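You operate a simulated robot arm through the tools that you are given. There is no shell and no other tool.

The job below is to be done with a simulated two-armed robot. You get a single attempt, and the scene is never put back.

TASK
Hold the purple banded bowl on the upper shelf of the steriliser cart steady with one hand and put the corner pad from the hold shelf in it with the other.

Only the result counts: the job must be done as asked and must still hold three seconds after the hand-in. Knocking over, shifting, dropping, spilling or breaking anything else fails it.

THE ROBOT
Two 6-joint arms with two-finger grippers on one trunk, on a base that moves. Base frame: it is fixed to the floor where the robot stands at the start and does not move with it; the origin is under the middle of the robot, x ahead of it, y to its left, z up. Lengths are in mm, angles in rad, forces in N, time in s.
The left shoulder is at the start at [30, 178, 963], the right one opposite. With the tool pointing down near the work surface each hand reaches from about 100 to 820 mm from the robot's upright axis, wherever it stands, measured 20 degrees to its own side. Places, roughly: corner pad [2250, 2250, 1000]; purple banded bowl (12x12x5 cm) [-600, 1200, 1100]. Payload 2.54 kg a hand.
The TCP of each hand is the grasp point between the finger pads, 30 mm short of the fingertips. In the tool frame z runs along the fingers and y along their closing line. The gripper opens to 116 mm; its body begins 95 mm behind the TCP.
Orientation is that of the tool frame in the base frame, as a unit quaternion [x, y, z, w]. With the fingers straight down and closing along the base's y, the tool's x points along the base's -x, its y along +y and its z along -z.

THE INTERFACE
- The arms move only by the tool jog_arm. It takes "left_steps", "right_steps" or both (then of equal length, played together; a hand with none holds still); each is a list of rows, each a list of 3 entries, a list of its own where there are three numbers: the shift along the tool's x, y, z in mm, then the turn, a rotation vector about the tool's x, y, z in rad, then the finger opening in mm, from 0 to 116. In form: [[[dx, dy, dz], [rx, ry, rz], gripper], ...]. A call has 1 to 20 rows; each row is the pose to reach, as a shift and turn from the pose commanded when the call began, along the tool's axes at that moment. Each row takes 0.2 s and may step no farther than 50 mm and 0.15 rad from the row before; otherwise, or with a gripper value out of range, the whole call is refused. A pose out of reach is approached as far as the arm can. The call stops where the force on the tool passes 40 N (or 10 N more than at its start, if that is more) or the arm is blocked; 0.2 s more then pass. The fingers move at their own pace (about 153 mm/s each) and stop on an object; they squeeze with about 28 N. The grip force told is the motor's: it shows also when the fingers shut on nothing. Time passes only in rows, and 0.2 s behind the last, so rows that repeat a pose let the fingers close. It gives the time, the measured TCP pose, the force on the tool (base axes), the opening and the grip force at its end, in the units of the frame above (readings bear some noise), with the torque about the TCP (base axes, N m) and any sound that the robot's microphone picked up.
- Cameras (640 x 400 px; columns grow to the right, rows downward): "scene" is now at [51.7, 8.4, 1690.9]; the picture's right is [0.10, -0.99, 0.00], its down [-0.71, -0.07, -0.70] and it looks along [0.70, 0.07, -0.71] (base axes); focal length 276 px, centre (320, 200). "left" rides on the left gripper at [69, 15, -122] in its tool frame; the picture's right is [-0.21, 0.98, 0.00], its down [-0.83, -0.18, -0.53] and it looks along [-0.52, -0.11, 0.85] (tool axes); focal length 251 px, centre (320, 200). "right" rides on the right gripper at [69, -15, -122] in its tool frame; the picture's right is [0.21, 0.98, 0.00], its down [-0.83, 0.18, -0.53] and it looks along [-0.52, 0.11, 0.85] (tool axes); focal length 251 px, centre (320, 200). There is no depth. A picture from a camera that has moved, and an enlarged one, comes with that camera's place and axes in the base frame and with its lens.
- get_image(camera): a new picture of that camera. The clock stands still meanwhile.
- move_column(by): moves the trunk up (or, below 0, down) by that many mm; the arms and the scene camera ride with it, the base frame stays. It gives what a move gives, with no picture.
- base_move(legs): drives the robot by 1 to 6 legs, each [ahead, left, turn to the left] in mm, mm and rad, along the robot's own axes; the way and the turn of a leg run together, so that a leg with both is an arc; at most 1500 mm and 3.142 rad a leg. The arms and the cameras ride along, it lands a little off, and it stops where it bumps. It gives what a move gives.
- aim_head(pan, tilt): turns the head with the scene camera to pan (to the left, within 2.496 rad either way) and tilt (down, from -0.506 to 1.204), counted from straight ahead of the robot. It gives what a move gives.
- inspect(camera, box): a new picture of the part [left, top, right, bottom] of that camera's present view, enlarged. The clock stands still meanwhile.
- hand_in(): hands the job in; it is judged then, once.

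Nothing tells you exact positions but the pictures and the camera data. Unless the task says otherwise, let go and move clear before handing in.

The tools are called after "Emit:" as a command line: name --argument value ..., lists and objects as JSON in quotes. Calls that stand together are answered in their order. jog_arm: Moves the arms, as the interface text tells. Its arguments: {"type":"object","properties":{"left_steps":{"type":"array","items":{"type":"array"}},"right_steps":{"type":"array","items":{"type":"array"}}},"required":[]} The other tools are called the same way: move_column (by) moves the trunk up or down; base_move (legs) drives the base; aim_head (pan, tilt) turns the head that bears the scene camera; get_image (camera) takes a picture; inspect (camera, box) takes an enlarged picture of a part of a camera's view; hand_in () hands the job in.

At the start:

```text
t: 0.0
left_tcp_pos: [450.5, 182.0, 1163.0]
left_tcp_rot: [0.0, 1.0, 0.0, 0.0]
left_wrist_force: [0.0, 0.0, 0.2]
left_ft_torque: [0.03, 0.02, -0.01]
left_finger_gap: 116.2
left_grasp_force: 0.1
right_tcp_pos: [455.0, -156.0, 1174.0]
right_tcp_rot: [0.001, 1.0, 0.0, 0.0]
right_wrist_force: [-1.3, 0.2, -0.5]
right_ft_torque: [0.0, -0.04, -0.01]
right_finger_gap: 115.6
right_grasp_force: 0.0
trunk travel left (down, up): [-175.0, 365.0]
robot x, y, heading: [-1.8, 0.3, -0.001]
head pan, tilt (commanded): [0.105, 0.794]
```

scene: 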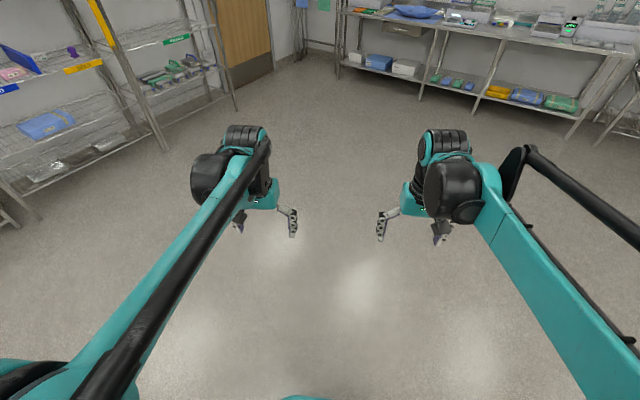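
right: 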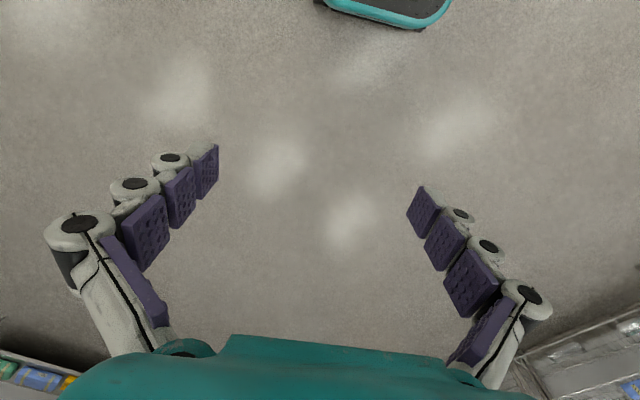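
left: 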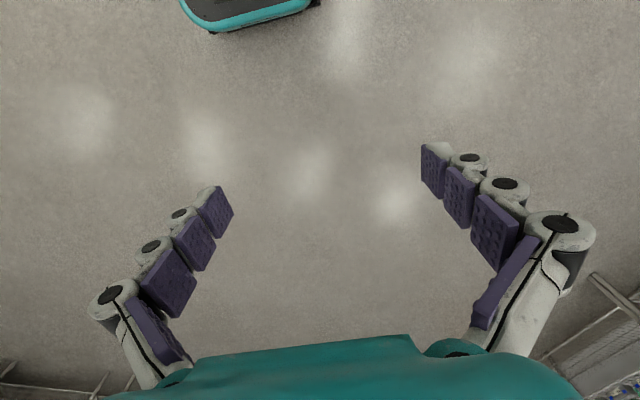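

I see open floor ahead with shelves at the left and a bench ahead on the right. The pad should be far to the front-left and the bowl behind-left, so I'll turn the head to look at both places first.

Emit:
aim_head --pan 0.785 --tilt 0.25

Emit:
get_image --camera "scene"

Emit:
aim_head --pan 2.03 --tilt 0.4

Emit:
get_image --camera "scene"

```text
t: 1.1
left_tcp_pos: [451.0, 182.7, 1162.8]
left_tcp_rot: [0.0, 1.0, 0.0, 0.0]
left_wrist_force: [-0.1, -0.1, 1.0]
left_ft_torque: [0.0, 0.02, -0.03]
left_finger_gap: 116.0
left_grasp_force: 0.1
right_tcp_pos: [455.9, -156.1, 1173.3]
right_tcp_rot: [0.0, 1.0, 0.001, 0.001]
right_wrist_force: [-0.1, -1.1, -1.1]
right_ft_torque: [-0.02, -0.01, 0.0]
right_finger_gap: 116.4
right_grasp_force: 0.1
trunk travel left (down, up): [-175.0, 365.0]
robot x, y, heading: [1.9, 1.1, 0.004]
head pan, tilt (commanded): [0.785, 0.25]
```

```text
taken
camera scene: at [37.3, 65.9, 1739.5], right [0.71, -0.71, 0.0], down [-0.18, -0.17, -0.97], along [0.69, 0.68, -0.25], focal length 276 px, centre (320, 200)
```

scene: 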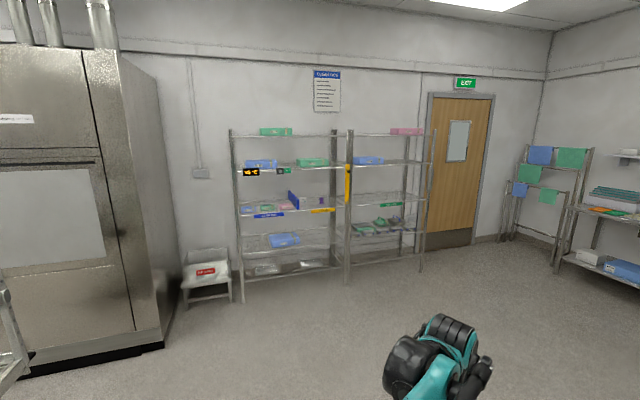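

```text
t: 2.5
left_tcp_pos: [452.0, 182.4, 1163.1]
left_tcp_rot: [0.0, 1.0, 0.0, 0.0]
left_wrist_force: [0.7, -0.6, 0.0]
left_ft_torque: [-0.01, 0.02, -0.04]
left_finger_gap: 115.8
left_grasp_force: 0.2
right_tcp_pos: [455.6, -155.9, 1174.3]
right_tcp_rot: [-0.001, 1.0, 0.0, 0.0]
right_wrist_force: [0.0, 0.7, 0.0]
right_ft_torque: [-0.01, -0.06, 0.0]
right_finger_gap: 116.1
right_grasp_force: 0.0
trunk travel left (down, up): [-175.0, 365.0]
robot x, y, heading: [-1.0, -0.4, 0.006]
head pan, tilt (commanded): [2.03, 0.4]
```

```text
taken
camera scene: at [-69.7, 83.0, 1725.6], right [0.9, 0.44, 0.0], down [0.17, -0.35, -0.92], along [-0.41, 0.83, -0.39], focal length 276 px, centre (320, 200)
```

scene: 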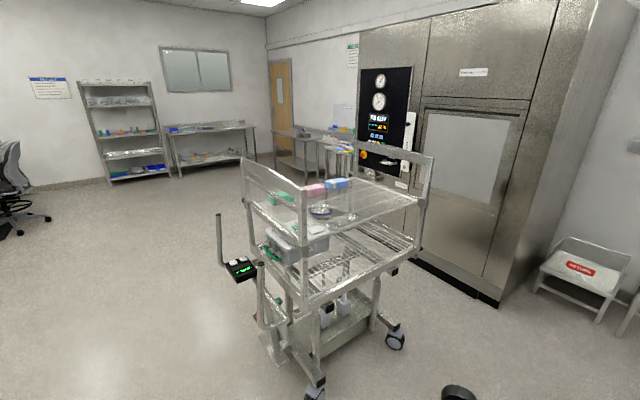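

Emit:
inspect --camera "scene" --box '[220, 140, 460, 290]'

Emit:
aim_head --pan 0.785 --tilt 0.25

Emit:
inspect --camera "scene" --box '[220, 120, 440, 280]'

```text
2.67 times, centred on (340, 215) of scene
camera zoom: at [-69.7, 83.0, 1725.6], right [0.9, 0.44, 0.0], down [0.17, -0.35, -0.92], along [-0.41, 0.83, -0.39], focal length 735 px, centre (267, 160)
```

zoom: 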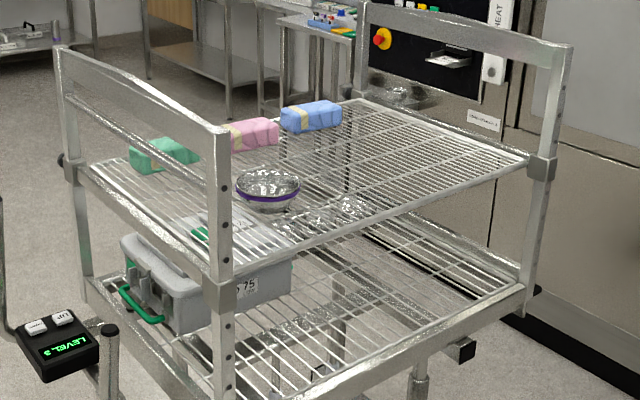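

```text
t: 3.9
left_tcp_pos: [452.1, 183.3, 1162.7]
left_tcp_rot: [0.0, 1.0, 0.0, 0.0]
left_wrist_force: [0.1, 0.5, 0.5]
left_ft_torque: [0.0, 0.03, -0.03]
left_finger_gap: 115.9
left_grasp_force: 0.1
right_tcp_pos: [455.4, -155.6, 1173.3]
right_tcp_rot: [0.001, 1.0, 0.001, 0.001]
right_wrist_force: [0.2, -0.4, -0.1]
right_ft_torque: [-0.03, 0.02, 0.01]
right_finger_gap: 116.1
right_grasp_force: 0.0
trunk travel left (down, up): [-175.0, 365.0]
robot x, y, heading: [2.3, 2.0, 0.001]
head pan, tilt (commanded): [0.785, 0.25]
```

```text
2.50 times, centred on (330, 200) of scene
camera zoom: at [37.2, 66.0, 1739.5], right [0.71, -0.71, 0.0], down [-0.17, -0.17, -0.97], along [0.68, 0.69, -0.25], focal length 689 px, centre (295, 200)
```

zoom: 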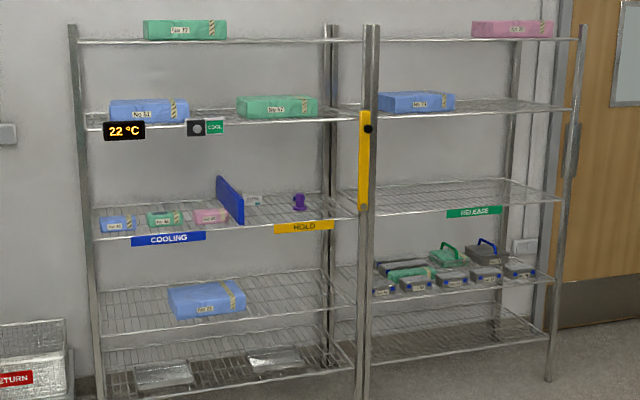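

The purple piece on the hold shelf (behind the yellow HOLD label, right of the blue divider) is likely the corner pad, and the steel bowl with a purple band stands on the cart's upper shelf. The shelf wall seems turned about 65° from my heading, so I'll drive closer to the hold shelf and face it squarely.

Emit:
base_move --legs '[[780, 420, 0], [700, 400, 0], [0, 0, 1.143]]'

Emit:
aim_head --pan 0.0 --tilt 0.4

Emit:
get_image --camera "scene"

```text
t: 15.3
left_tcp_pos: [1494.0, 1303.7, 1162.6]
left_tcp_rot: [-0.536, 0.844, 0.001, 0.001]
left_wrist_force: [-0.4, -0.4, 0.1]
left_ft_torque: [-0.04, 0.01, 0.0]
left_finger_gap: 116.0
left_grasp_force: 0.0
right_tcp_pos: [1800.9, 1162.2, 1173.9]
right_tcp_rot: [-0.536, 0.844, -0.001, 0.0]
right_wrist_force: [-1.1, 0.3, 0.0]
right_ft_torque: [0.0, 0.0, 0.01]
right_finger_gap: 116.1
right_grasp_force: 0.0
trunk travel left (down, up): [-175.0, 365.0]
robot x, y, heading: [1465.4, 816.8, 1.126]
head pan, tilt (commanded): [0.785, 0.25]
```

```text
t: 16.4
left_tcp_pos: [1493.5, 1303.6, 1163.3]
left_tcp_rot: [-0.535, 0.845, -0.001, 0.0]
left_wrist_force: [-0.4, -0.6, -0.6]
left_ft_torque: [0.03, 0.03, 0.0]
left_finger_gap: 116.0
left_grasp_force: 0.1
right_tcp_pos: [1801.5, 1161.5, 1174.8]
right_tcp_rot: [-0.536, 0.844, 0.0, 0.001]
right_wrist_force: [0.3, 0.0, 0.3]
right_ft_torque: [0.0, 0.0, 0.04]
right_finger_gap: 116.0
right_grasp_force: 0.1
trunk travel left (down, up): [-175.0, 365.0]
robot x, y, heading: [1463.5, 817.0, 1.134]
head pan, tilt (commanded): [0.0, 0.4]
```

```text
taken
camera scene: at [1493.8, 873.5, 1725.6], right [0.91, -0.43, 0.0], down [-0.17, -0.35, -0.92], along [0.39, 0.83, -0.39], focal length 276 px, centre (320, 200)
```

scene: 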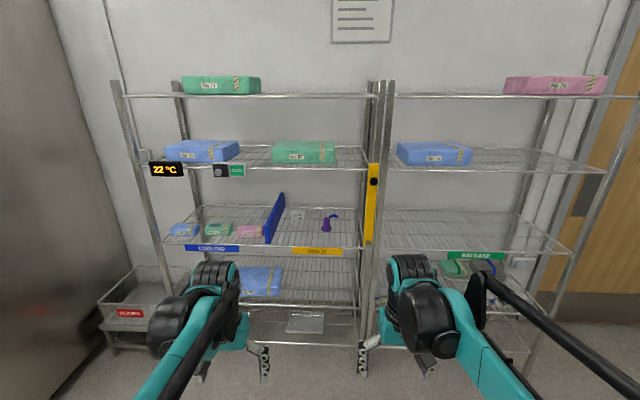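

Emit:
inspect --camera "scene" --box '[255, 170, 395, 260]'

Emit:
inspect --camera "scene" --box '[140, 60, 400, 260]'

Emit:
inspect --camera "scene" --box '[310, 0, 410, 60]'

```text
4.44 times, centred on (325, 215) of scene
camera zoom: at [1493.8, 873.5, 1725.6], right [0.91, -0.43, 0.0], down [-0.17, -0.35, -0.92], along [0.39, 0.83, -0.39], focal length 1224 px, centre (298, 133)
```

zoom: 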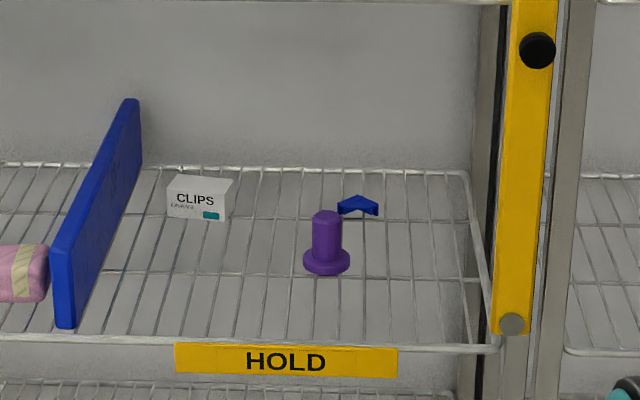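

```text
2.00 times, centred on (270, 160) of scene
camera zoom: at [1493.8, 873.5, 1725.6], right [0.91, -0.43, 0.0], down [-0.17, -0.35, -0.92], along [0.39, 0.83, -0.39], focal length 551 px, centre (420, 280)
```

zoom: 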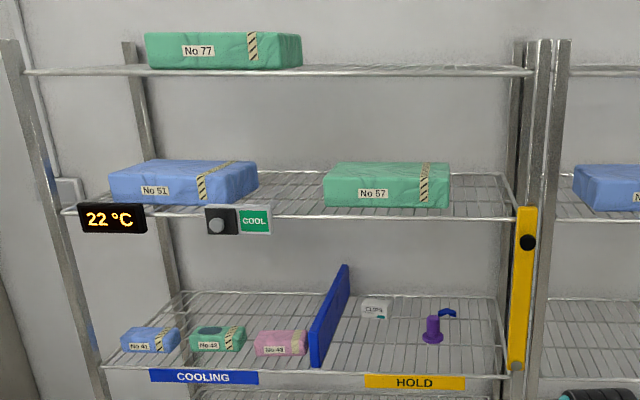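

```text
6.40 times, centred on (360, 30) of scene
camera zoom: at [1493.8, 873.5, 1725.6], right [0.91, -0.43, 0.0], down [-0.17, -0.35, -0.92], along [0.39, 0.83, -0.39], focal length 1763 px, centre (64, 1288)
```

zoom: 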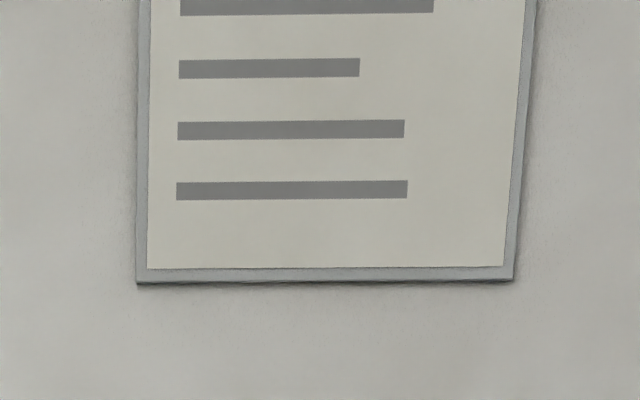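

The blue L-shaped piece behind the purple stopper on the hold shelf looks like the corner pad, with the CLIPS box and stopper as neighbours to avoid. The shelf front is about 1.28 m ahead, slightly turned, so I'll align and close in for a better look.

Emit:
base_move --legs '[[0, 0, -0.065], [450, 150, 0]]'

Emit:
aim_head --pan -0.1 --tilt 0.55

Emit:
get_image --camera "scene"

```text
t: 19.7
left_tcp_pos: [1616.8, 1770.9, 1162.5]
left_tcp_rot: [-0.506, 0.863, 0.001, 0.0]
left_wrist_force: [-0.2, 0.5, -0.5]
left_ft_torque: [-0.02, 0.05, 0.03]
left_finger_gap: 116.0
left_grasp_force: 0.0
right_tcp_pos: [1912.0, 1608.2, 1174.2]
right_tcp_rot: [-0.506, 0.862, 0.0, 0.0]
right_wrist_force: [-1.4, 1.1, 0.6]
right_ft_torque: [-0.07, -0.04, 0.01]
right_finger_gap: 116.0
right_grasp_force: 0.1
trunk travel left (down, up): [-175.0, 365.0]
robot x, y, heading: [1554.3, 1288.7, 1.063]
head pan, tilt (commanded): [0.0, 0.4]
```

```text
t: 20.4
left_tcp_pos: [1615.6, 1770.2, 1163.5]
left_tcp_rot: [-0.506, 0.862, 0.0, 0.001]
left_wrist_force: [0.0, -0.4, -0.5]
left_ft_torque: [0.05, -0.02, -0.01]
left_finger_gap: 116.1
left_grasp_force: 0.1
right_tcp_pos: [1911.9, 1607.4, 1174.6]
right_tcp_rot: [-0.506, 0.862, 0.001, -0.001]
right_wrist_force: [-0.3, 0.3, 0.0]
right_ft_torque: [0.02, -0.03, 0.01]
right_finger_gap: 116.0
right_grasp_force: 0.0
trunk travel left (down, up): [-175.0, 365.0]
robot x, y, heading: [1550.1, 1283.1, 1.06]
head pan, tilt (commanded): [-0.099, 0.55]
```

```text
taken
camera scene: at [1592.6, 1333.5, 1711.9], right [0.82, -0.57, 0.0], down [-0.3, -0.43, -0.85], along [0.49, 0.7, -0.52], focal length 276 px, centre (320, 200)
```

scene: 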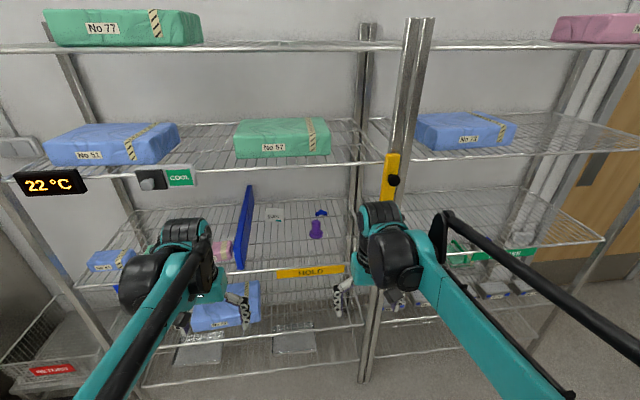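

Emit:
inspect --camera "scene" --box '[260, 190, 380, 265]'

Emit:
inspect --camera "scene" --box '[295, 200, 343, 230]'

Emit:
get_image --camera "right"

```text
5.33 times, centred on (320, 228) of scene
camera zoom: at [1592.6, 1333.5, 1711.9], right [0.82, -0.57, 0.0], down [-0.3, -0.43, -0.85], along [0.49, 0.7, -0.52], focal length 1469 px, centre (320, 53)
```

zoom: 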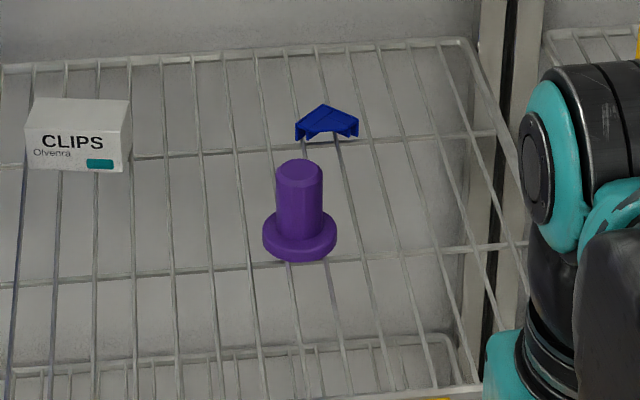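

```text
13.33 times, centred on (319, 215) of scene
camera zoom: at [1592.6, 1333.5, 1711.9], right [0.82, -0.57, 0.0], down [-0.3, -0.43, -0.85], along [0.49, 0.7, -0.52], focal length 3673 px, centre (333, 0)
```

zoom: 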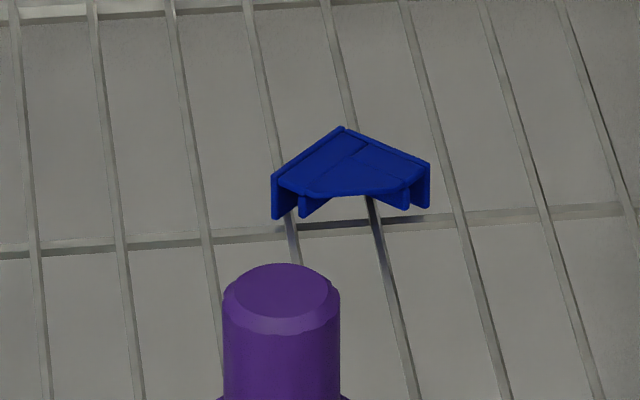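

```text
taken
camera right: at [1893.4, 1539.0, 1295.6], right [-0.96, 0.29, 0.0], down [0.24, 0.81, 0.53], along [0.15, 0.51, -0.85], focal length 251 px, centre (320, 200)
```

right: 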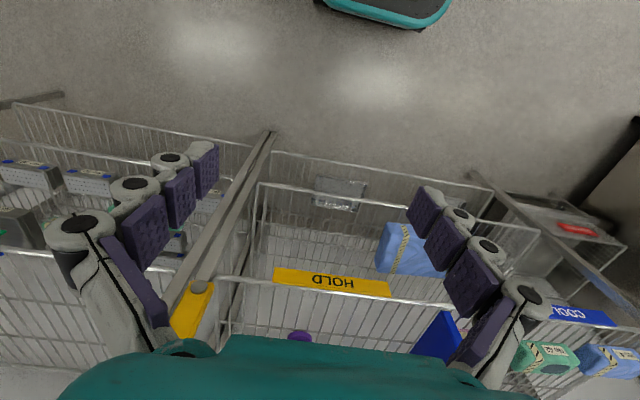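

The blue corner pad is an L-shaped cap with about 40 mm legs; by triangulating two views I put its apex near (2245, 2265) with its top at z≈959 and the shelf at z≈942. The purple stopper stands about 160 mm in front of it. I'll tuck the right arm back and yaw the left hand so that its fingers match one wall of the pad.

Emit:
jog_arm --left_steps '[[[0, 0, 12], [0, 0, 0.1484], 100], [[0, 0, 24], [0, 0, 0.2968], 100], [[0, 0, 36], [0, 0, 0.4452], 100], [[0, 0, 48], [0, 0, 0.5936], 100], [[0, 0, 60], [0, 0, 0.742], 100]]' --right_steps '[[[44, 0, 0], [0, 0, 0], 116], [[88, 0, 0], [0, 0, 0], 116], [[132, 0, 0], [0, 0, 0], 116], [[176, 0, 0], [0, 0, 0], 116], [[220, 0, 0], [0, 0, 0], 116]]'

Emit:
jog_arm --left_steps '[[[0, 0, 0], [0, -0.14, 0], 100], [[0, 0, 0], [0, -0.28, 0], 100], [[0, 0, 0], [0, -0.42, 0], 100], [[0, 0, 0], [0, -0.56, 0], 100], [[0, 0, 0], [0, -0.7, 0], 100]]'

Emit:
get_image --camera "scene"

Emit:
get_image --camera "left"

```text
t: 21.6
left_tcp_pos: [1615.3, 1768.7, 1102.8]
left_tcp_rot: [-0.158, 0.987, 0.002, 0.0]
left_wrist_force: [0.2, -0.8, -0.1]
left_ft_torque: [0.03, 0.0, -0.01]
left_finger_gap: 100.0
left_grasp_force: 0.1
right_tcp_pos: [1805.1, 1413.0, 1172.1]
right_tcp_rot: [-0.506, 0.862, 0.0, 0.0]
right_wrist_force: [0.1, -0.4, 0.4]
right_ft_torque: [0.03, -0.04, -0.02]
right_finger_gap: 116.2
right_grasp_force: 0.1
trunk travel left (down, up): [-175.0, 365.0]
robot x, y, heading: [1559.0, 1288.1, 1.059]
head pan, tilt (commanded): [-0.099, 0.55]
```

```text
t: 22.8
left_tcp_pos: [1614.1, 1770.3, 1102.1]
left_tcp_rot: [-0.149, 0.927, 0.054, 0.34]
left_wrist_force: [-0.3, 0.9, -0.1]
left_ft_torque: [0.03, 0.01, 0.02]
left_finger_gap: 100.0
left_grasp_force: 0.0
right_tcp_pos: [1805.2, 1414.3, 1173.4]
right_tcp_rot: [-0.506, 0.863, 0.0, 0.001]
right_wrist_force: [0.6, -1.0, -0.6]
right_ft_torque: [-0.02, -0.02, 0.0]
right_finger_gap: 116.1
right_grasp_force: 0.1
trunk travel left (down, up): [-175.0, 365.0]
robot x, y, heading: [1555.5, 1284.5, 1.064]
head pan, tilt (commanded): [-0.099, 0.55]
```

```text
taken
camera scene: at [1592.1, 1333.6, 1711.8], right [0.82, -0.57, 0.0], down [-0.3, -0.43, -0.85], along [0.49, 0.7, -0.52], focal length 276 px, centre (320, 200)
```

scene: 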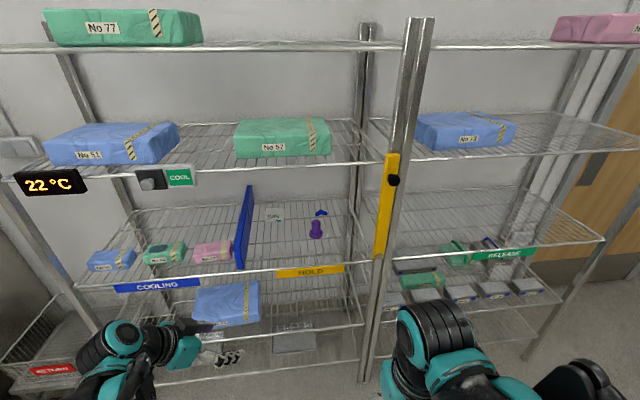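

```text
taken
camera left: at [1486.4, 1742.2, 1151.2], right [-0.15, 0.98, 0.14], down [0.33, -0.08, 0.94], along [0.93, 0.19, -0.31], focal length 251 px, centre (320, 200)
```

left: 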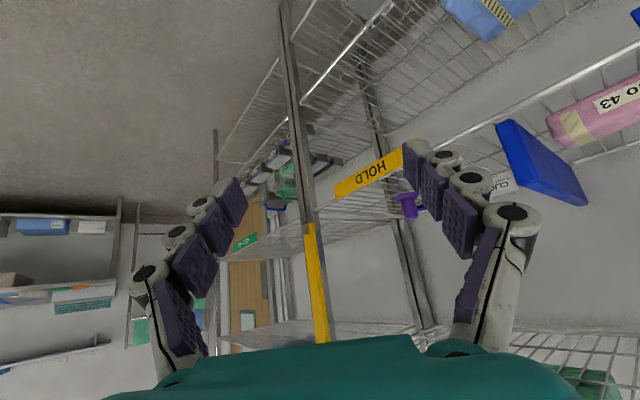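

Both arms moved as asked. Now I drive in so that the pad lies about 790 mm ahead and 100 mm left of me, with the left hand entering between the shelves.

Emit:
base_move --legs '[[0, -225, 0], [380, 0, 0]]'

Emit:
aim_head --pan 0.1 --tilt 0.75

Emit:
get_image --camera "scene"

Emit:
get_image --camera "left"

```text
t: 26.5
left_tcp_pos: [1999.6, 1989.9, 1101.4]
left_tcp_rot: [-0.148, 0.928, 0.054, 0.339]
left_wrist_force: [0.4, 0.6, 0.7]
left_ft_torque: [-0.07, -0.01, -0.02]
left_finger_gap: 100.0
left_grasp_force: 0.0
right_tcp_pos: [2188.4, 1633.9, 1172.2]
right_tcp_rot: [-0.505, 0.863, -0.001, 0.0]
right_wrist_force: [0.1, 0.4, 0.1]
right_ft_torque: [0.0, 0.04, 0.0]
right_finger_gap: 115.8
right_grasp_force: 0.1
trunk travel left (down, up): [-175.0, 365.0]
robot x, y, heading: [1935.8, 1504.6, 1.052]
head pan, tilt (commanded): [-0.099, 0.55]
```

```text
t: 27.2
left_tcp_pos: [2000.2, 1988.2, 1101.4]
left_tcp_rot: [-0.147, 0.928, 0.054, 0.339]
left_wrist_force: [0.0, 0.9, 0.1]
left_ft_torque: [0.02, 0.0, -0.02]
left_finger_gap: 100.2
left_grasp_force: 0.1
right_tcp_pos: [2188.1, 1633.3, 1173.3]
right_tcp_rot: [-0.505, 0.863, 0.0, -0.001]
right_wrist_force: [-0.8, -0.2, -0.4]
right_ft_torque: [0.01, -0.02, 0.03]
right_finger_gap: 116.3
right_grasp_force: 0.0
trunk travel left (down, up): [-175.0, 365.0]
robot x, y, heading: [1936.6, 1505.9, 1.055]
head pan, tilt (commanded): [0.099, 0.75]
```

```text
taken
camera scene: at [1956.0, 1555.5, 1694.5], right [0.92, -0.4, 0.0], down [-0.27, -0.62, -0.73], along [0.3, 0.67, -0.68], focal length 276 px, centre (320, 200)
```

scene: 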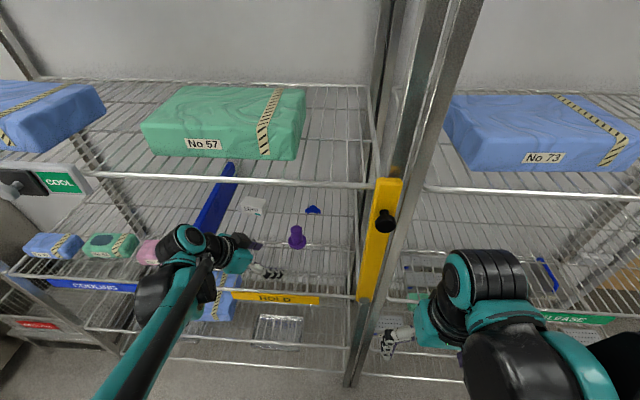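

```text
taken
camera left: at [1870.5, 1962.2, 1151.4], right [-0.15, 0.98, 0.14], down [0.33, -0.08, 0.94], along [0.93, 0.18, -0.31], focal length 251 px, centre (320, 200)
```

left: 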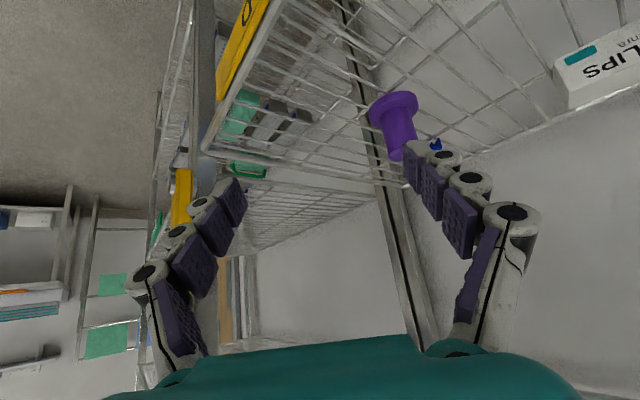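

Emit:
inspect --camera "scene" --box '[230, 185, 390, 285]'

Emit:
inspect --camera "left" --box '[340, 60, 500, 160]'

```text
4.00 times, centred on (310, 235) of scene
camera zoom: at [1956.0, 1555.5, 1694.5], right [0.92, -0.4, 0.0], down [-0.27, -0.62, -0.73], along [0.3, 0.67, -0.68], focal length 1102 px, centre (360, 60)
```

zoom: 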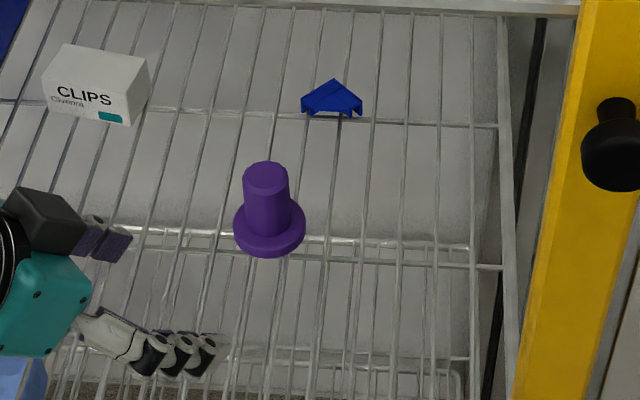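

```text
4.00 times, centred on (420, 110) of left
camera zoom: at [1870.5, 1962.2, 1151.4], right [-0.15, 0.98, 0.14], down [0.33, -0.08, 0.94], along [0.93, 0.18, -0.31], focal length 1006 px, centre (-80, 560)
```

zoom: 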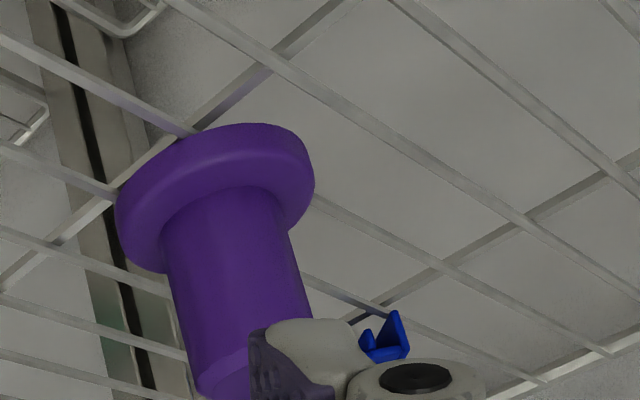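

I now place the pad apex near (2242, 2264, 959), its free arm ends near (2204, 2250) and (2255, 2228), and the purple stopper near (2125, 2127) with its top at about z 1016. The left hand goes in above the stopper and below the upper shelf, to a stand-off behind the pad along the tool axis.

Emit:
jog_arm --left_steps '[[[-20.9, 24, 24], [0, 0, 0], 90], [[-41.7, 48, 48], [0, 0, 0], 80], [[-62.6, 72, 72], [0, 0, 0], 80], [[-83.5, 96, 96], [0, 0, 0], 80], [[-104.4, 120, 120], [0, 0, 0], 80], [[-125.2, 144.1, 144], [0, 0, 0], 80], [[-146.1, 168.1, 168], [0, 0, 0], 80]]'

Emit:
get_image --camera "left"

Emit:
get_image --camera "scene"

```text
t: 29.0
left_tcp_pos: [2135.0, 2193.4, 1071.5]
left_tcp_rot: [-0.15, 0.925, 0.06, 0.343]
left_wrist_force: [0.0, 0.3, 0.2]
left_ft_torque: [-0.02, 0.03, -0.03]
left_finger_gap: 79.9
left_grasp_force: 0.1
right_tcp_pos: [2175.3, 1615.5, 1175.8]
right_tcp_rot: [-0.508, 0.862, 0.003, 0.006]
right_wrist_force: [0.0, -1.1, 0.6]
right_ft_torque: [0.08, -0.05, 0.02]
right_finger_gap: 116.0
right_grasp_force: 0.0
trunk travel left (down, up): [-175.0, 365.0]
robot x, y, heading: [1933.1, 1498.4, 1.062]
head pan, tilt (commanded): [0.099, 0.75]
stopped in row 7 (left hand): the arm was blocked; the commanded pose is now the measured one
```

```text
taken
camera left: at [2006.6, 2165.5, 1118.3], right [-0.16, 0.98, 0.15], down [0.32, -0.09, 0.94], along [0.93, 0.19, -0.3], focal length 251 px, centre (320, 200)
```

left: 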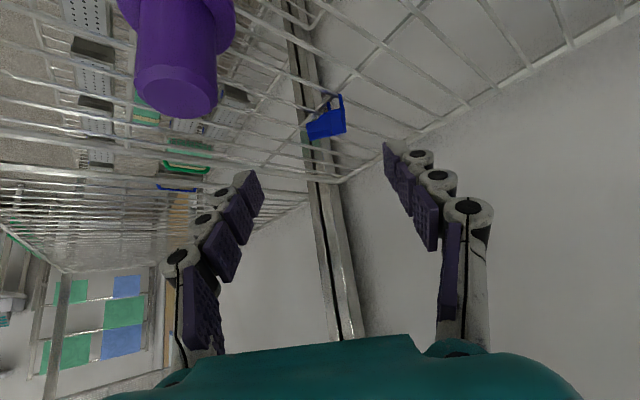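

```text
taken
camera scene: at [1939.9, 1529.0, 1695.0], right [0.92, -0.4, 0.0], down [-0.26, -0.62, -0.74], along [0.3, 0.68, -0.67], focal length 276 px, centre (320, 200)
```

scene: 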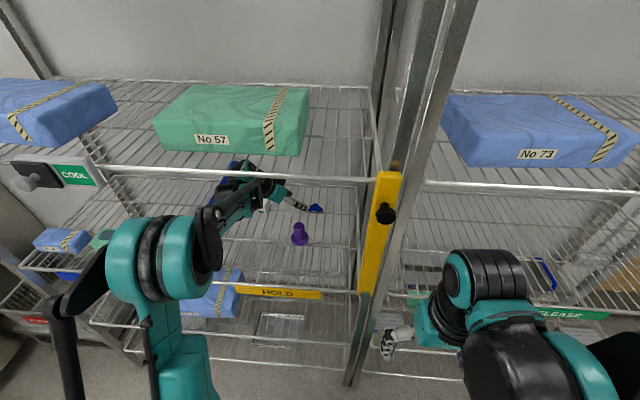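

The arm was stopped by something before reaching the stand-off and the robot was nudged back a little. I need to see what it touches, probably the upper shelf edge, before moving again.

Emit:
inspect --camera "scene" --box '[100, 130, 340, 280]'

Emit:
inspect --camera "scene" --box '[0, 150, 240, 400]'

Emit:
get_image --camera "right"

```text
2.67 times, centred on (220, 205) of scene
camera zoom: at [1939.9, 1529.0, 1695.0], right [0.92, -0.4, 0.0], down [-0.26, -0.62, -0.74], along [0.3, 0.68, -0.67], focal length 735 px, centre (587, 187)
```

zoom: 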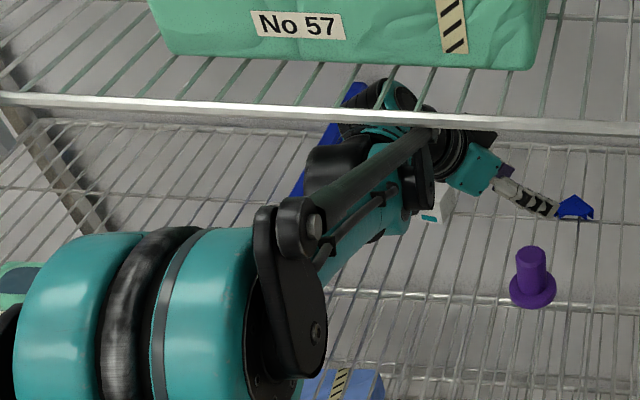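

```text
1.60 times, centred on (120, 275) of scene
camera zoom: at [1939.9, 1529.0, 1695.0], right [0.92, -0.4, 0.0], down [-0.26, -0.62, -0.74], along [0.3, 0.68, -0.67], focal length 441 px, centre (640, 80)
```

zoom: 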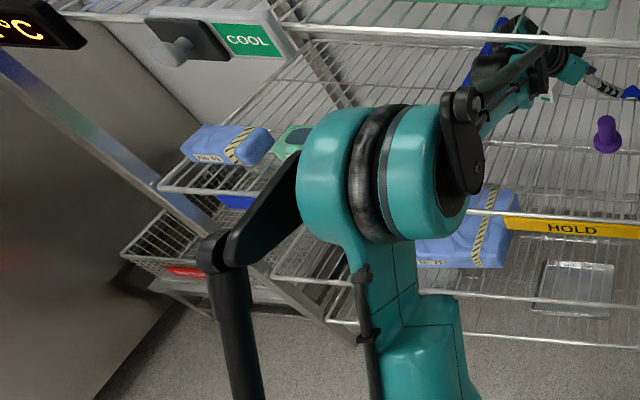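

```text
taken
camera right: at [2154.8, 1545.4, 1296.5], right [-0.96, 0.29, 0.0], down [0.24, 0.8, 0.55], along [0.16, 0.52, -0.84], focal length 251 px, centre (320, 200)
```

right: 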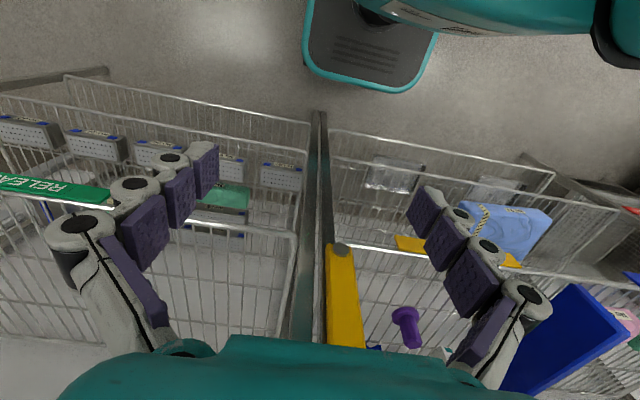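

The robot's elbow sits high, so the forearm is pressing up on the upper shelf's front edge. I'll back the hand out along the same way, then lower the trunk so the forearm passes well below that edge.

Emit:
jog_arm --left_steps '[[[6.4, 0, 7.6], [0, 0, 0], 80], [[26.6, -25.3, -18.1], [0, 0, 0], 80], [[46.7, -50.7, -43.7], [0, 0, 0], 80], [[66.9, -76, -69.4], [0, 0, 0], 80], [[87, -101.3, -95.1], [0, 0, 0], 80], [[107.2, -126.7, -120.7], [0, 0, 0], 80], [[127.3, -152, -146.4], [0, 0, 0], 80]]'

Emit:
get_image --camera "scene"

```text
t: 30.6
left_tcp_pos: [2014.6, 2001.1, 1093.0]
left_tcp_rot: [-0.148, 0.928, 0.055, 0.338]
left_wrist_force: [0.2, 0.0, 0.3]
left_ft_torque: [0.04, 0.03, 0.04]
left_finger_gap: 80.1
left_grasp_force: 0.2
right_tcp_pos: [2184.3, 1627.7, 1172.6]
right_tcp_rot: [-0.505, 0.863, 0.0, 0.002]
right_wrist_force: [-0.6, -0.1, 1.0]
right_ft_torque: [0.06, -0.04, 0.0]
right_finger_gap: 115.9
right_grasp_force: 0.2
trunk travel left (down, up): [-175.0, 365.0]
robot x, y, heading: [1935.7, 1502.7, 1.063]
head pan, tilt (commanded): [0.099, 0.75]
```

```text
taken
camera scene: at [1952.7, 1548.2, 1694.5], right [0.92, -0.4, 0.0], down [-0.27, -0.62, -0.73], along [0.29, 0.67, -0.68], focal length 276 px, centre (320, 200)
```

scene: 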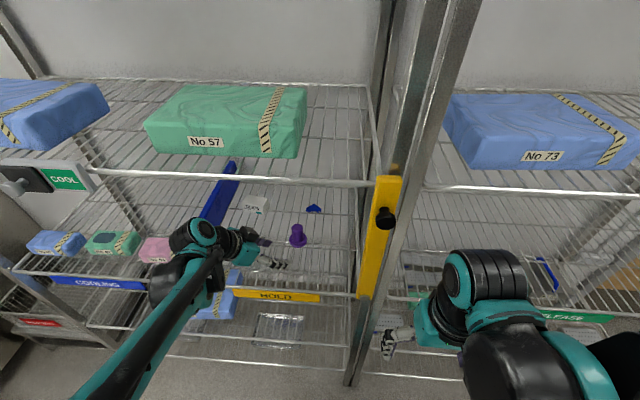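

The arm is free again and the shelf contents look undisturbed. I'll back off 170 mm, lower the trunk 170 mm, and lift the left hand back to its former height.

Emit:
base_move --legs '[[-170, 0, 0]]'

Emit:
move_column --by -170

Emit:
jog_arm --left_steps '[[[-26.6, 0, -31.5], [0, 0, 0], 80], [[-53.1, 0, -63.1], [0, 0, 0], 80], [[-79.7, 0, -94.6], [0, 0, 0], 80], [[-106.3, 0, -126.2], [0, 0, 0], 80]]'

Emit:
get_image --camera "scene"

```text
t: 32.1
left_tcp_pos: [1929.2, 1852.6, 1094.4]
left_tcp_rot: [-0.15, 0.927, 0.056, 0.339]
left_wrist_force: [0.2, -0.5, 0.3]
left_ft_torque: [0.02, -0.05, -0.01]
left_finger_gap: 80.4
left_grasp_force: 0.0
right_tcp_pos: [2101.1, 1480.0, 1173.5]
right_tcp_rot: [-0.508, 0.862, 0.0, 0.0]
right_wrist_force: [-0.5, -0.4, -0.2]
right_ft_torque: [0.04, 0.0, -0.03]
right_finger_gap: 116.0
right_grasp_force: 0.1
trunk travel left (down, up): [-175.0, 365.0]
robot x, y, heading: [1849.7, 1354.0, 1.062]
head pan, tilt (commanded): [0.099, 0.75]
```

```text
t: 34.0
left_tcp_pos: [1930.0, 1854.1, 924.4]
left_tcp_rot: [-0.151, 0.927, 0.055, 0.338]
left_wrist_force: [0.0, 1.4, 0.2]
left_ft_torque: [0.02, 0.01, -0.01]
left_finger_gap: 80.2
left_grasp_force: 0.1
right_tcp_pos: [2102.0, 1480.8, 1003.6]
right_tcp_rot: [-0.507, 0.862, -0.001, 0.0]
right_wrist_force: [0.9, 0.1, 0.1]
right_ft_torque: [-0.03, 0.0, 0.01]
right_finger_gap: 115.9
right_grasp_force: 0.1
trunk travel left (down, up): [-5.0, 535.0]
robot x, y, heading: [1850.7, 1352.4, 1.062]
head pan, tilt (commanded): [0.099, 0.75]
```

```text
t: 35.0
left_tcp_pos: [1933.6, 1854.4, 1089.3]
left_tcp_rot: [-0.152, 0.927, 0.056, 0.338]
left_wrist_force: [0.1, -0.1, 0.3]
left_ft_torque: [0.02, 0.0, 0.01]
left_finger_gap: 80.1
left_grasp_force: 0.0
right_tcp_pos: [2100.4, 1481.2, 1002.6]
right_tcp_rot: [-0.507, 0.862, -0.001, 0.0]
right_wrist_force: [-0.7, -0.1, 0.1]
right_ft_torque: [-0.02, 0.05, 0.03]
right_finger_gap: 115.9
right_grasp_force: 0.1
trunk travel left (down, up): [-5.0, 535.0]
robot x, y, heading: [1850.9, 1354.8, 1.069]
head pan, tilt (commanded): [0.099, 0.75]
```

```text
taken
camera scene: at [1870.2, 1401.1, 1524.5], right [0.92, -0.4, 0.0], down [-0.27, -0.63, -0.73], along [0.29, 0.67, -0.68], focal length 276 px, centre (320, 200)
```

scene: 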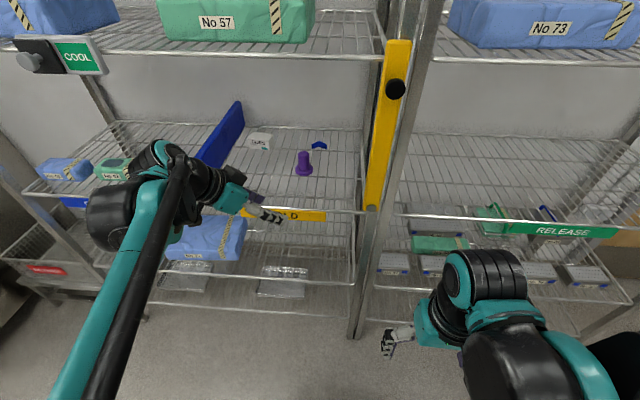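

Emit:
inspect --camera "scene" --box '[260, 125, 372, 195]'

Emit:
inspect --camera "scene" --box '[296, 130, 344, 160]'

```text
5.71 times, centred on (316, 160) of scene
camera zoom: at [1870.2, 1401.1, 1524.5], right [0.92, -0.4, 0.0], down [-0.27, -0.63, -0.73], along [0.29, 0.67, -0.68], focal length 1574 px, centre (343, 429)
```

zoom: 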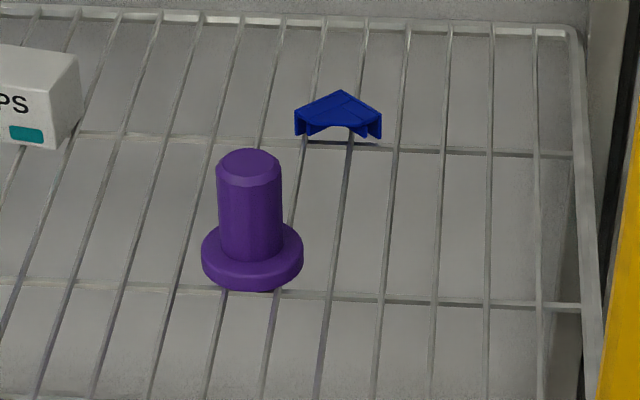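

```text
13.33 times, centred on (320, 145) of scene
camera zoom: at [1870.2, 1401.1, 1524.5], right [0.92, -0.4, 0.0], down [-0.27, -0.63, -0.73], along [0.29, 0.67, -0.68], focal length 3673 px, centre (320, 933)
```

zoom: 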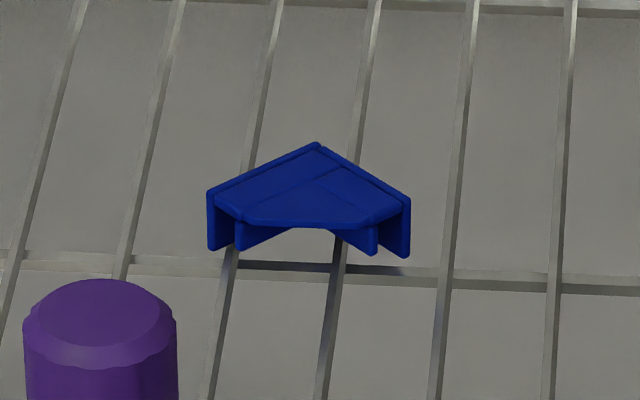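

With the trunk lowered I have a clear view under the upper shelf; the pad reads about 19 mm tall, standing on the wires at z≈940, top z≈959. I drive back in 170 mm.

Emit:
base_move --legs '[[170, 0, 0]]'

Emit:
get_image --camera "scene"

Emit:
inspect --camera "scene" --box '[240, 100, 400, 200]'

```text
t: 36.5
left_tcp_pos: [2018.0, 2003.9, 1088.2]
left_tcp_rot: [-0.151, 0.927, 0.055, 0.339]
left_wrist_force: [0.2, 0.3, -0.9]
left_ft_torque: [-0.05, 0.01, -0.06]
left_finger_gap: 80.0
left_grasp_force: 0.1
right_tcp_pos: [2183.0, 1630.7, 1002.9]
right_tcp_rot: [-0.506, 0.862, -0.001, -0.001]
right_wrist_force: [0.1, -0.8, 0.0]
right_ft_torque: [-0.02, 0.03, 0.01]
right_finger_gap: 116.1
right_grasp_force: 0.0
trunk travel left (down, up): [-5.0, 535.0]
robot x, y, heading: [1932.6, 1500.5, 1.065]
head pan, tilt (commanded): [0.099, 0.75]
```

```text
taken
camera scene: at [1953.9, 1551.9, 1524.4], right [0.92, -0.4, 0.0], down [-0.27, -0.63, -0.73], along [0.29, 0.67, -0.68], focal length 276 px, centre (320, 200)
```

scene: 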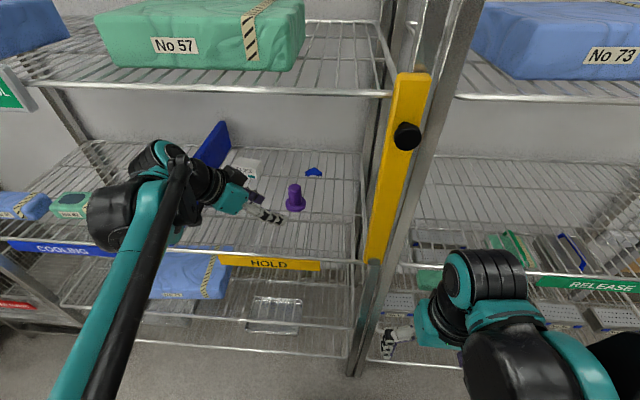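

```text
4.00 times, centred on (320, 150) of scene
camera zoom: at [1953.9, 1551.9, 1524.4], right [0.92, -0.4, 0.0], down [-0.27, -0.63, -0.73], along [0.29, 0.67, -0.68], focal length 1102 px, centre (320, 400)
```

zoom: 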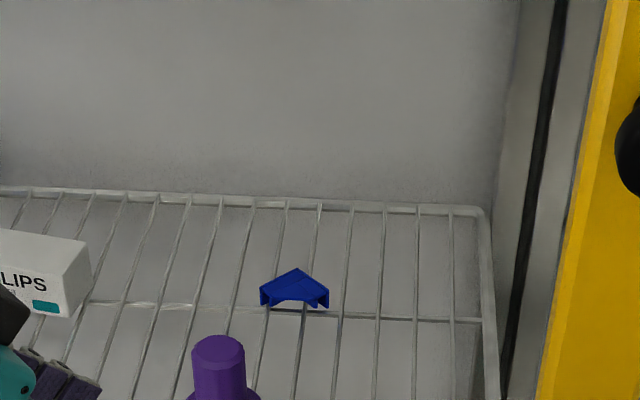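

The pad reads at the same spot again (apex ≈ (2244, 2269), right end ≈ (2256, 2231)). The left hand now moves to the stand-off behind and above the pad.

Emit:
jog_arm --left_steps '[[[-22.7, 26.6, 24.8], [0, 0, 0], 80], [[-45.4, 53.3, 49.6], [0, 0, 0], 80], [[-68.2, 79.9, 74.4], [0, 0, 0], 80], [[-90.9, 106.5, 99.1], [0, 0, 0], 80], [[-113.6, 133.2, 123.9], [0, 0, 0], 80], [[-136.3, 159.8, 148.7], [0, 0, 0], 80]]'

Emit:
get_image --camera "left"

Emit:
get_image --camera "scene"

```text
t: 37.9
left_tcp_pos: [2156.5, 2221.2, 1061.7]
left_tcp_rot: [-0.151, 0.928, 0.055, 0.338]
left_wrist_force: [0.4, 0.3, -0.1]
left_ft_torque: [0.0, 0.02, -0.01]
left_finger_gap: 80.1
left_grasp_force: 0.1
right_tcp_pos: [2184.9, 1631.4, 1002.6]
right_tcp_rot: [-0.507, 0.862, 0.0, 0.0]
right_wrist_force: [0.2, 0.6, -0.2]
right_ft_torque: [-0.02, -0.01, -0.02]
right_finger_gap: 116.4
right_grasp_force: 0.1
trunk travel left (down, up): [-5.0, 535.0]
robot x, y, heading: [1936.1, 1500.8, 1.068]
head pan, tilt (commanded): [0.099, 0.75]
```

```text
taken
camera left: at [2027.5, 2193.4, 1111.0], right [-0.15, 0.98, 0.14], down [0.33, -0.08, 0.94], along [0.93, 0.19, -0.31], focal length 251 px, centre (320, 200)
```

left: 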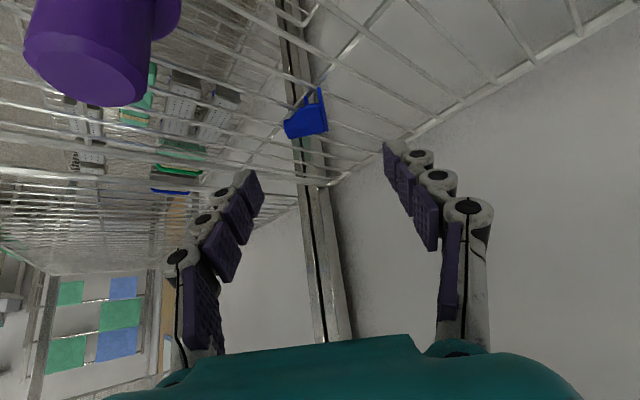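

```text
taken
camera scene: at [1953.8, 1552.0, 1524.4], right [0.92, -0.4, 0.0], down [-0.27, -0.63, -0.73], along [0.29, 0.67, -0.68], focal length 276 px, centre (320, 200)
```

scene: 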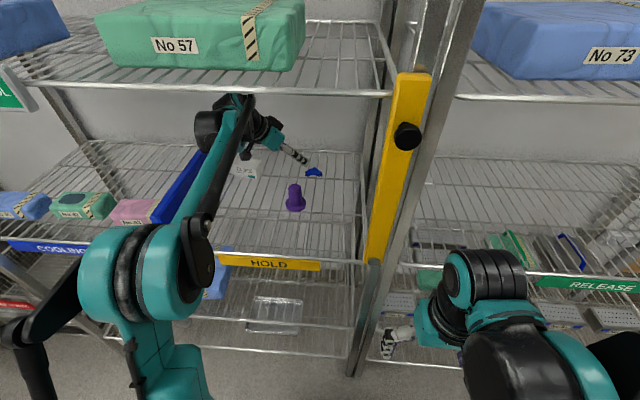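

Emit:
inspect --camera "left" --box '[240, 70, 440, 195]'

Emit:
inspect --camera "scene" --box '[250, 120, 346, 180]'

```text
3.20 times, centred on (340, 132) of left
camera zoom: at [2027.5, 2193.4, 1111.0], right [-0.15, 0.98, 0.14], down [0.33, -0.08, 0.94], along [0.93, 0.19, -0.31], focal length 805 px, centre (256, 416)
```

zoom: 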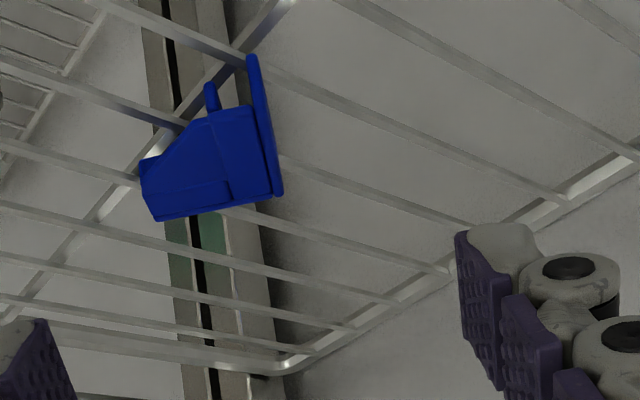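

```text
6.67 times, centred on (298, 150) of scene
camera zoom: at [1953.8, 1552.0, 1524.4], right [0.92, -0.4, 0.0], down [-0.27, -0.63, -0.73], along [0.29, 0.67, -0.68], focal length 1836 px, centre (467, 533)
```

zoom: 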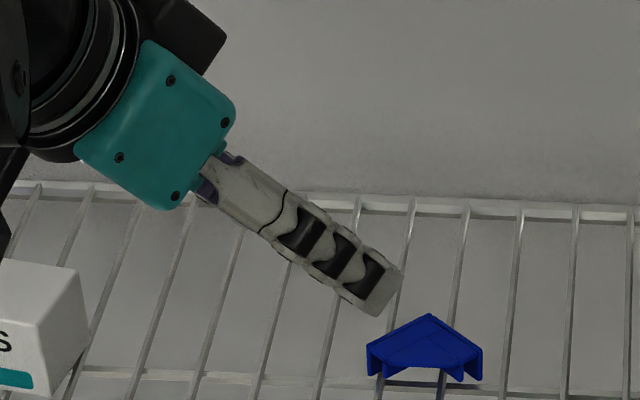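

The hand is in without touching anything. The hand camera puts the pad about 11 mm further to the right relative to the hand than the scene view did, so I'll correct sideways, go part of the way, and measure again.

Emit:
jog_arm --left_steps '[[[0, -8.4, 10], [0, 0, 0], 80], [[-1, -16.8, 25], [0, 0, 0], 80], [[-2, -16.8, 50], [0, 0, 0], 80], [[-3, -16.8, 70], [0, 0, 0], 80]]'

Emit:
get_image --camera "left"

Emit:
inspect --camera "left" --box '[220, 20, 440, 190]'

Emit:
inspect --camera "scene" --box '[260, 130, 356, 190]'

```text
t: 38.9
left_tcp_pos: [2207.2, 2216.7, 1010.0]
left_tcp_rot: [-0.15, 0.927, 0.055, 0.338]
left_wrist_force: [0.8, -0.2, -0.7]
left_ft_torque: [0.01, -0.01, -0.02]
left_finger_gap: 80.0
left_grasp_force: 0.0
right_tcp_pos: [2184.0, 1630.9, 1003.8]
right_tcp_rot: [-0.507, 0.862, 0.0, 0.0]
right_wrist_force: [-0.4, 0.5, 0.1]
right_ft_torque: [0.01, 0.04, -0.02]
right_finger_gap: 115.9
right_grasp_force: 0.1
trunk travel left (down, up): [-5.0, 535.0]
robot x, y, heading: [1933.2, 1500.4, 1.064]
head pan, tilt (commanded): [0.099, 0.75]
```

```text
taken
camera left: at [2078.6, 2189.9, 1059.7], right [-0.15, 0.98, 0.14], down [0.33, -0.08, 0.94], along [0.93, 0.19, -0.31], focal length 251 px, centre (320, 200)
```

left: 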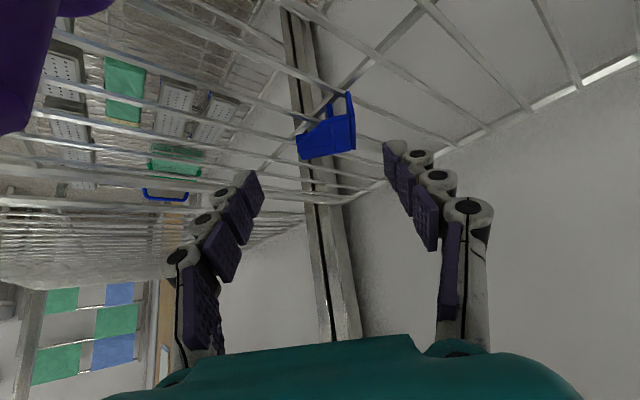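

```text
2.35 times, centred on (330, 105) of left
camera zoom: at [2078.6, 2189.9, 1059.7], right [-0.15, 0.98, 0.14], down [0.33, -0.08, 0.94], along [0.93, 0.19, -0.31], focal length 592 px, centre (296, 424)
```

zoom: 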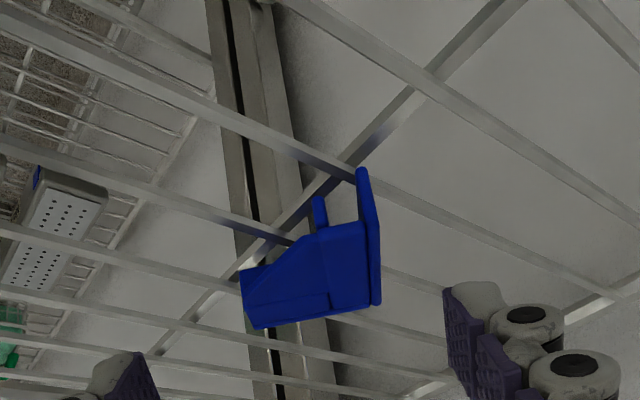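

```text
6.67 times, centred on (308, 160) of scene
camera zoom: at [1953.6, 1551.0, 1524.4], right [0.92, -0.4, 0.0], down [-0.27, -0.63, -0.73], along [0.29, 0.67, -0.68], focal length 1836 px, centre (400, 467)
```

zoom: 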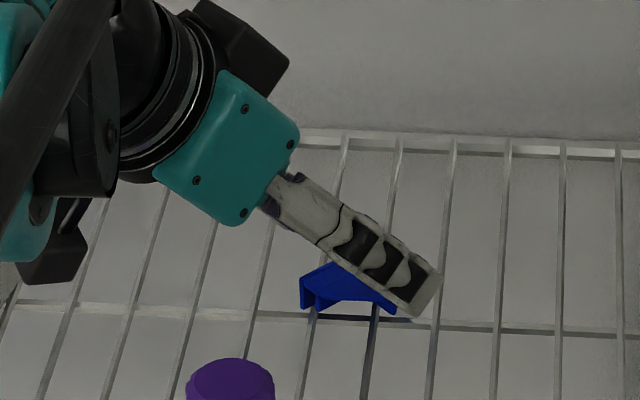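

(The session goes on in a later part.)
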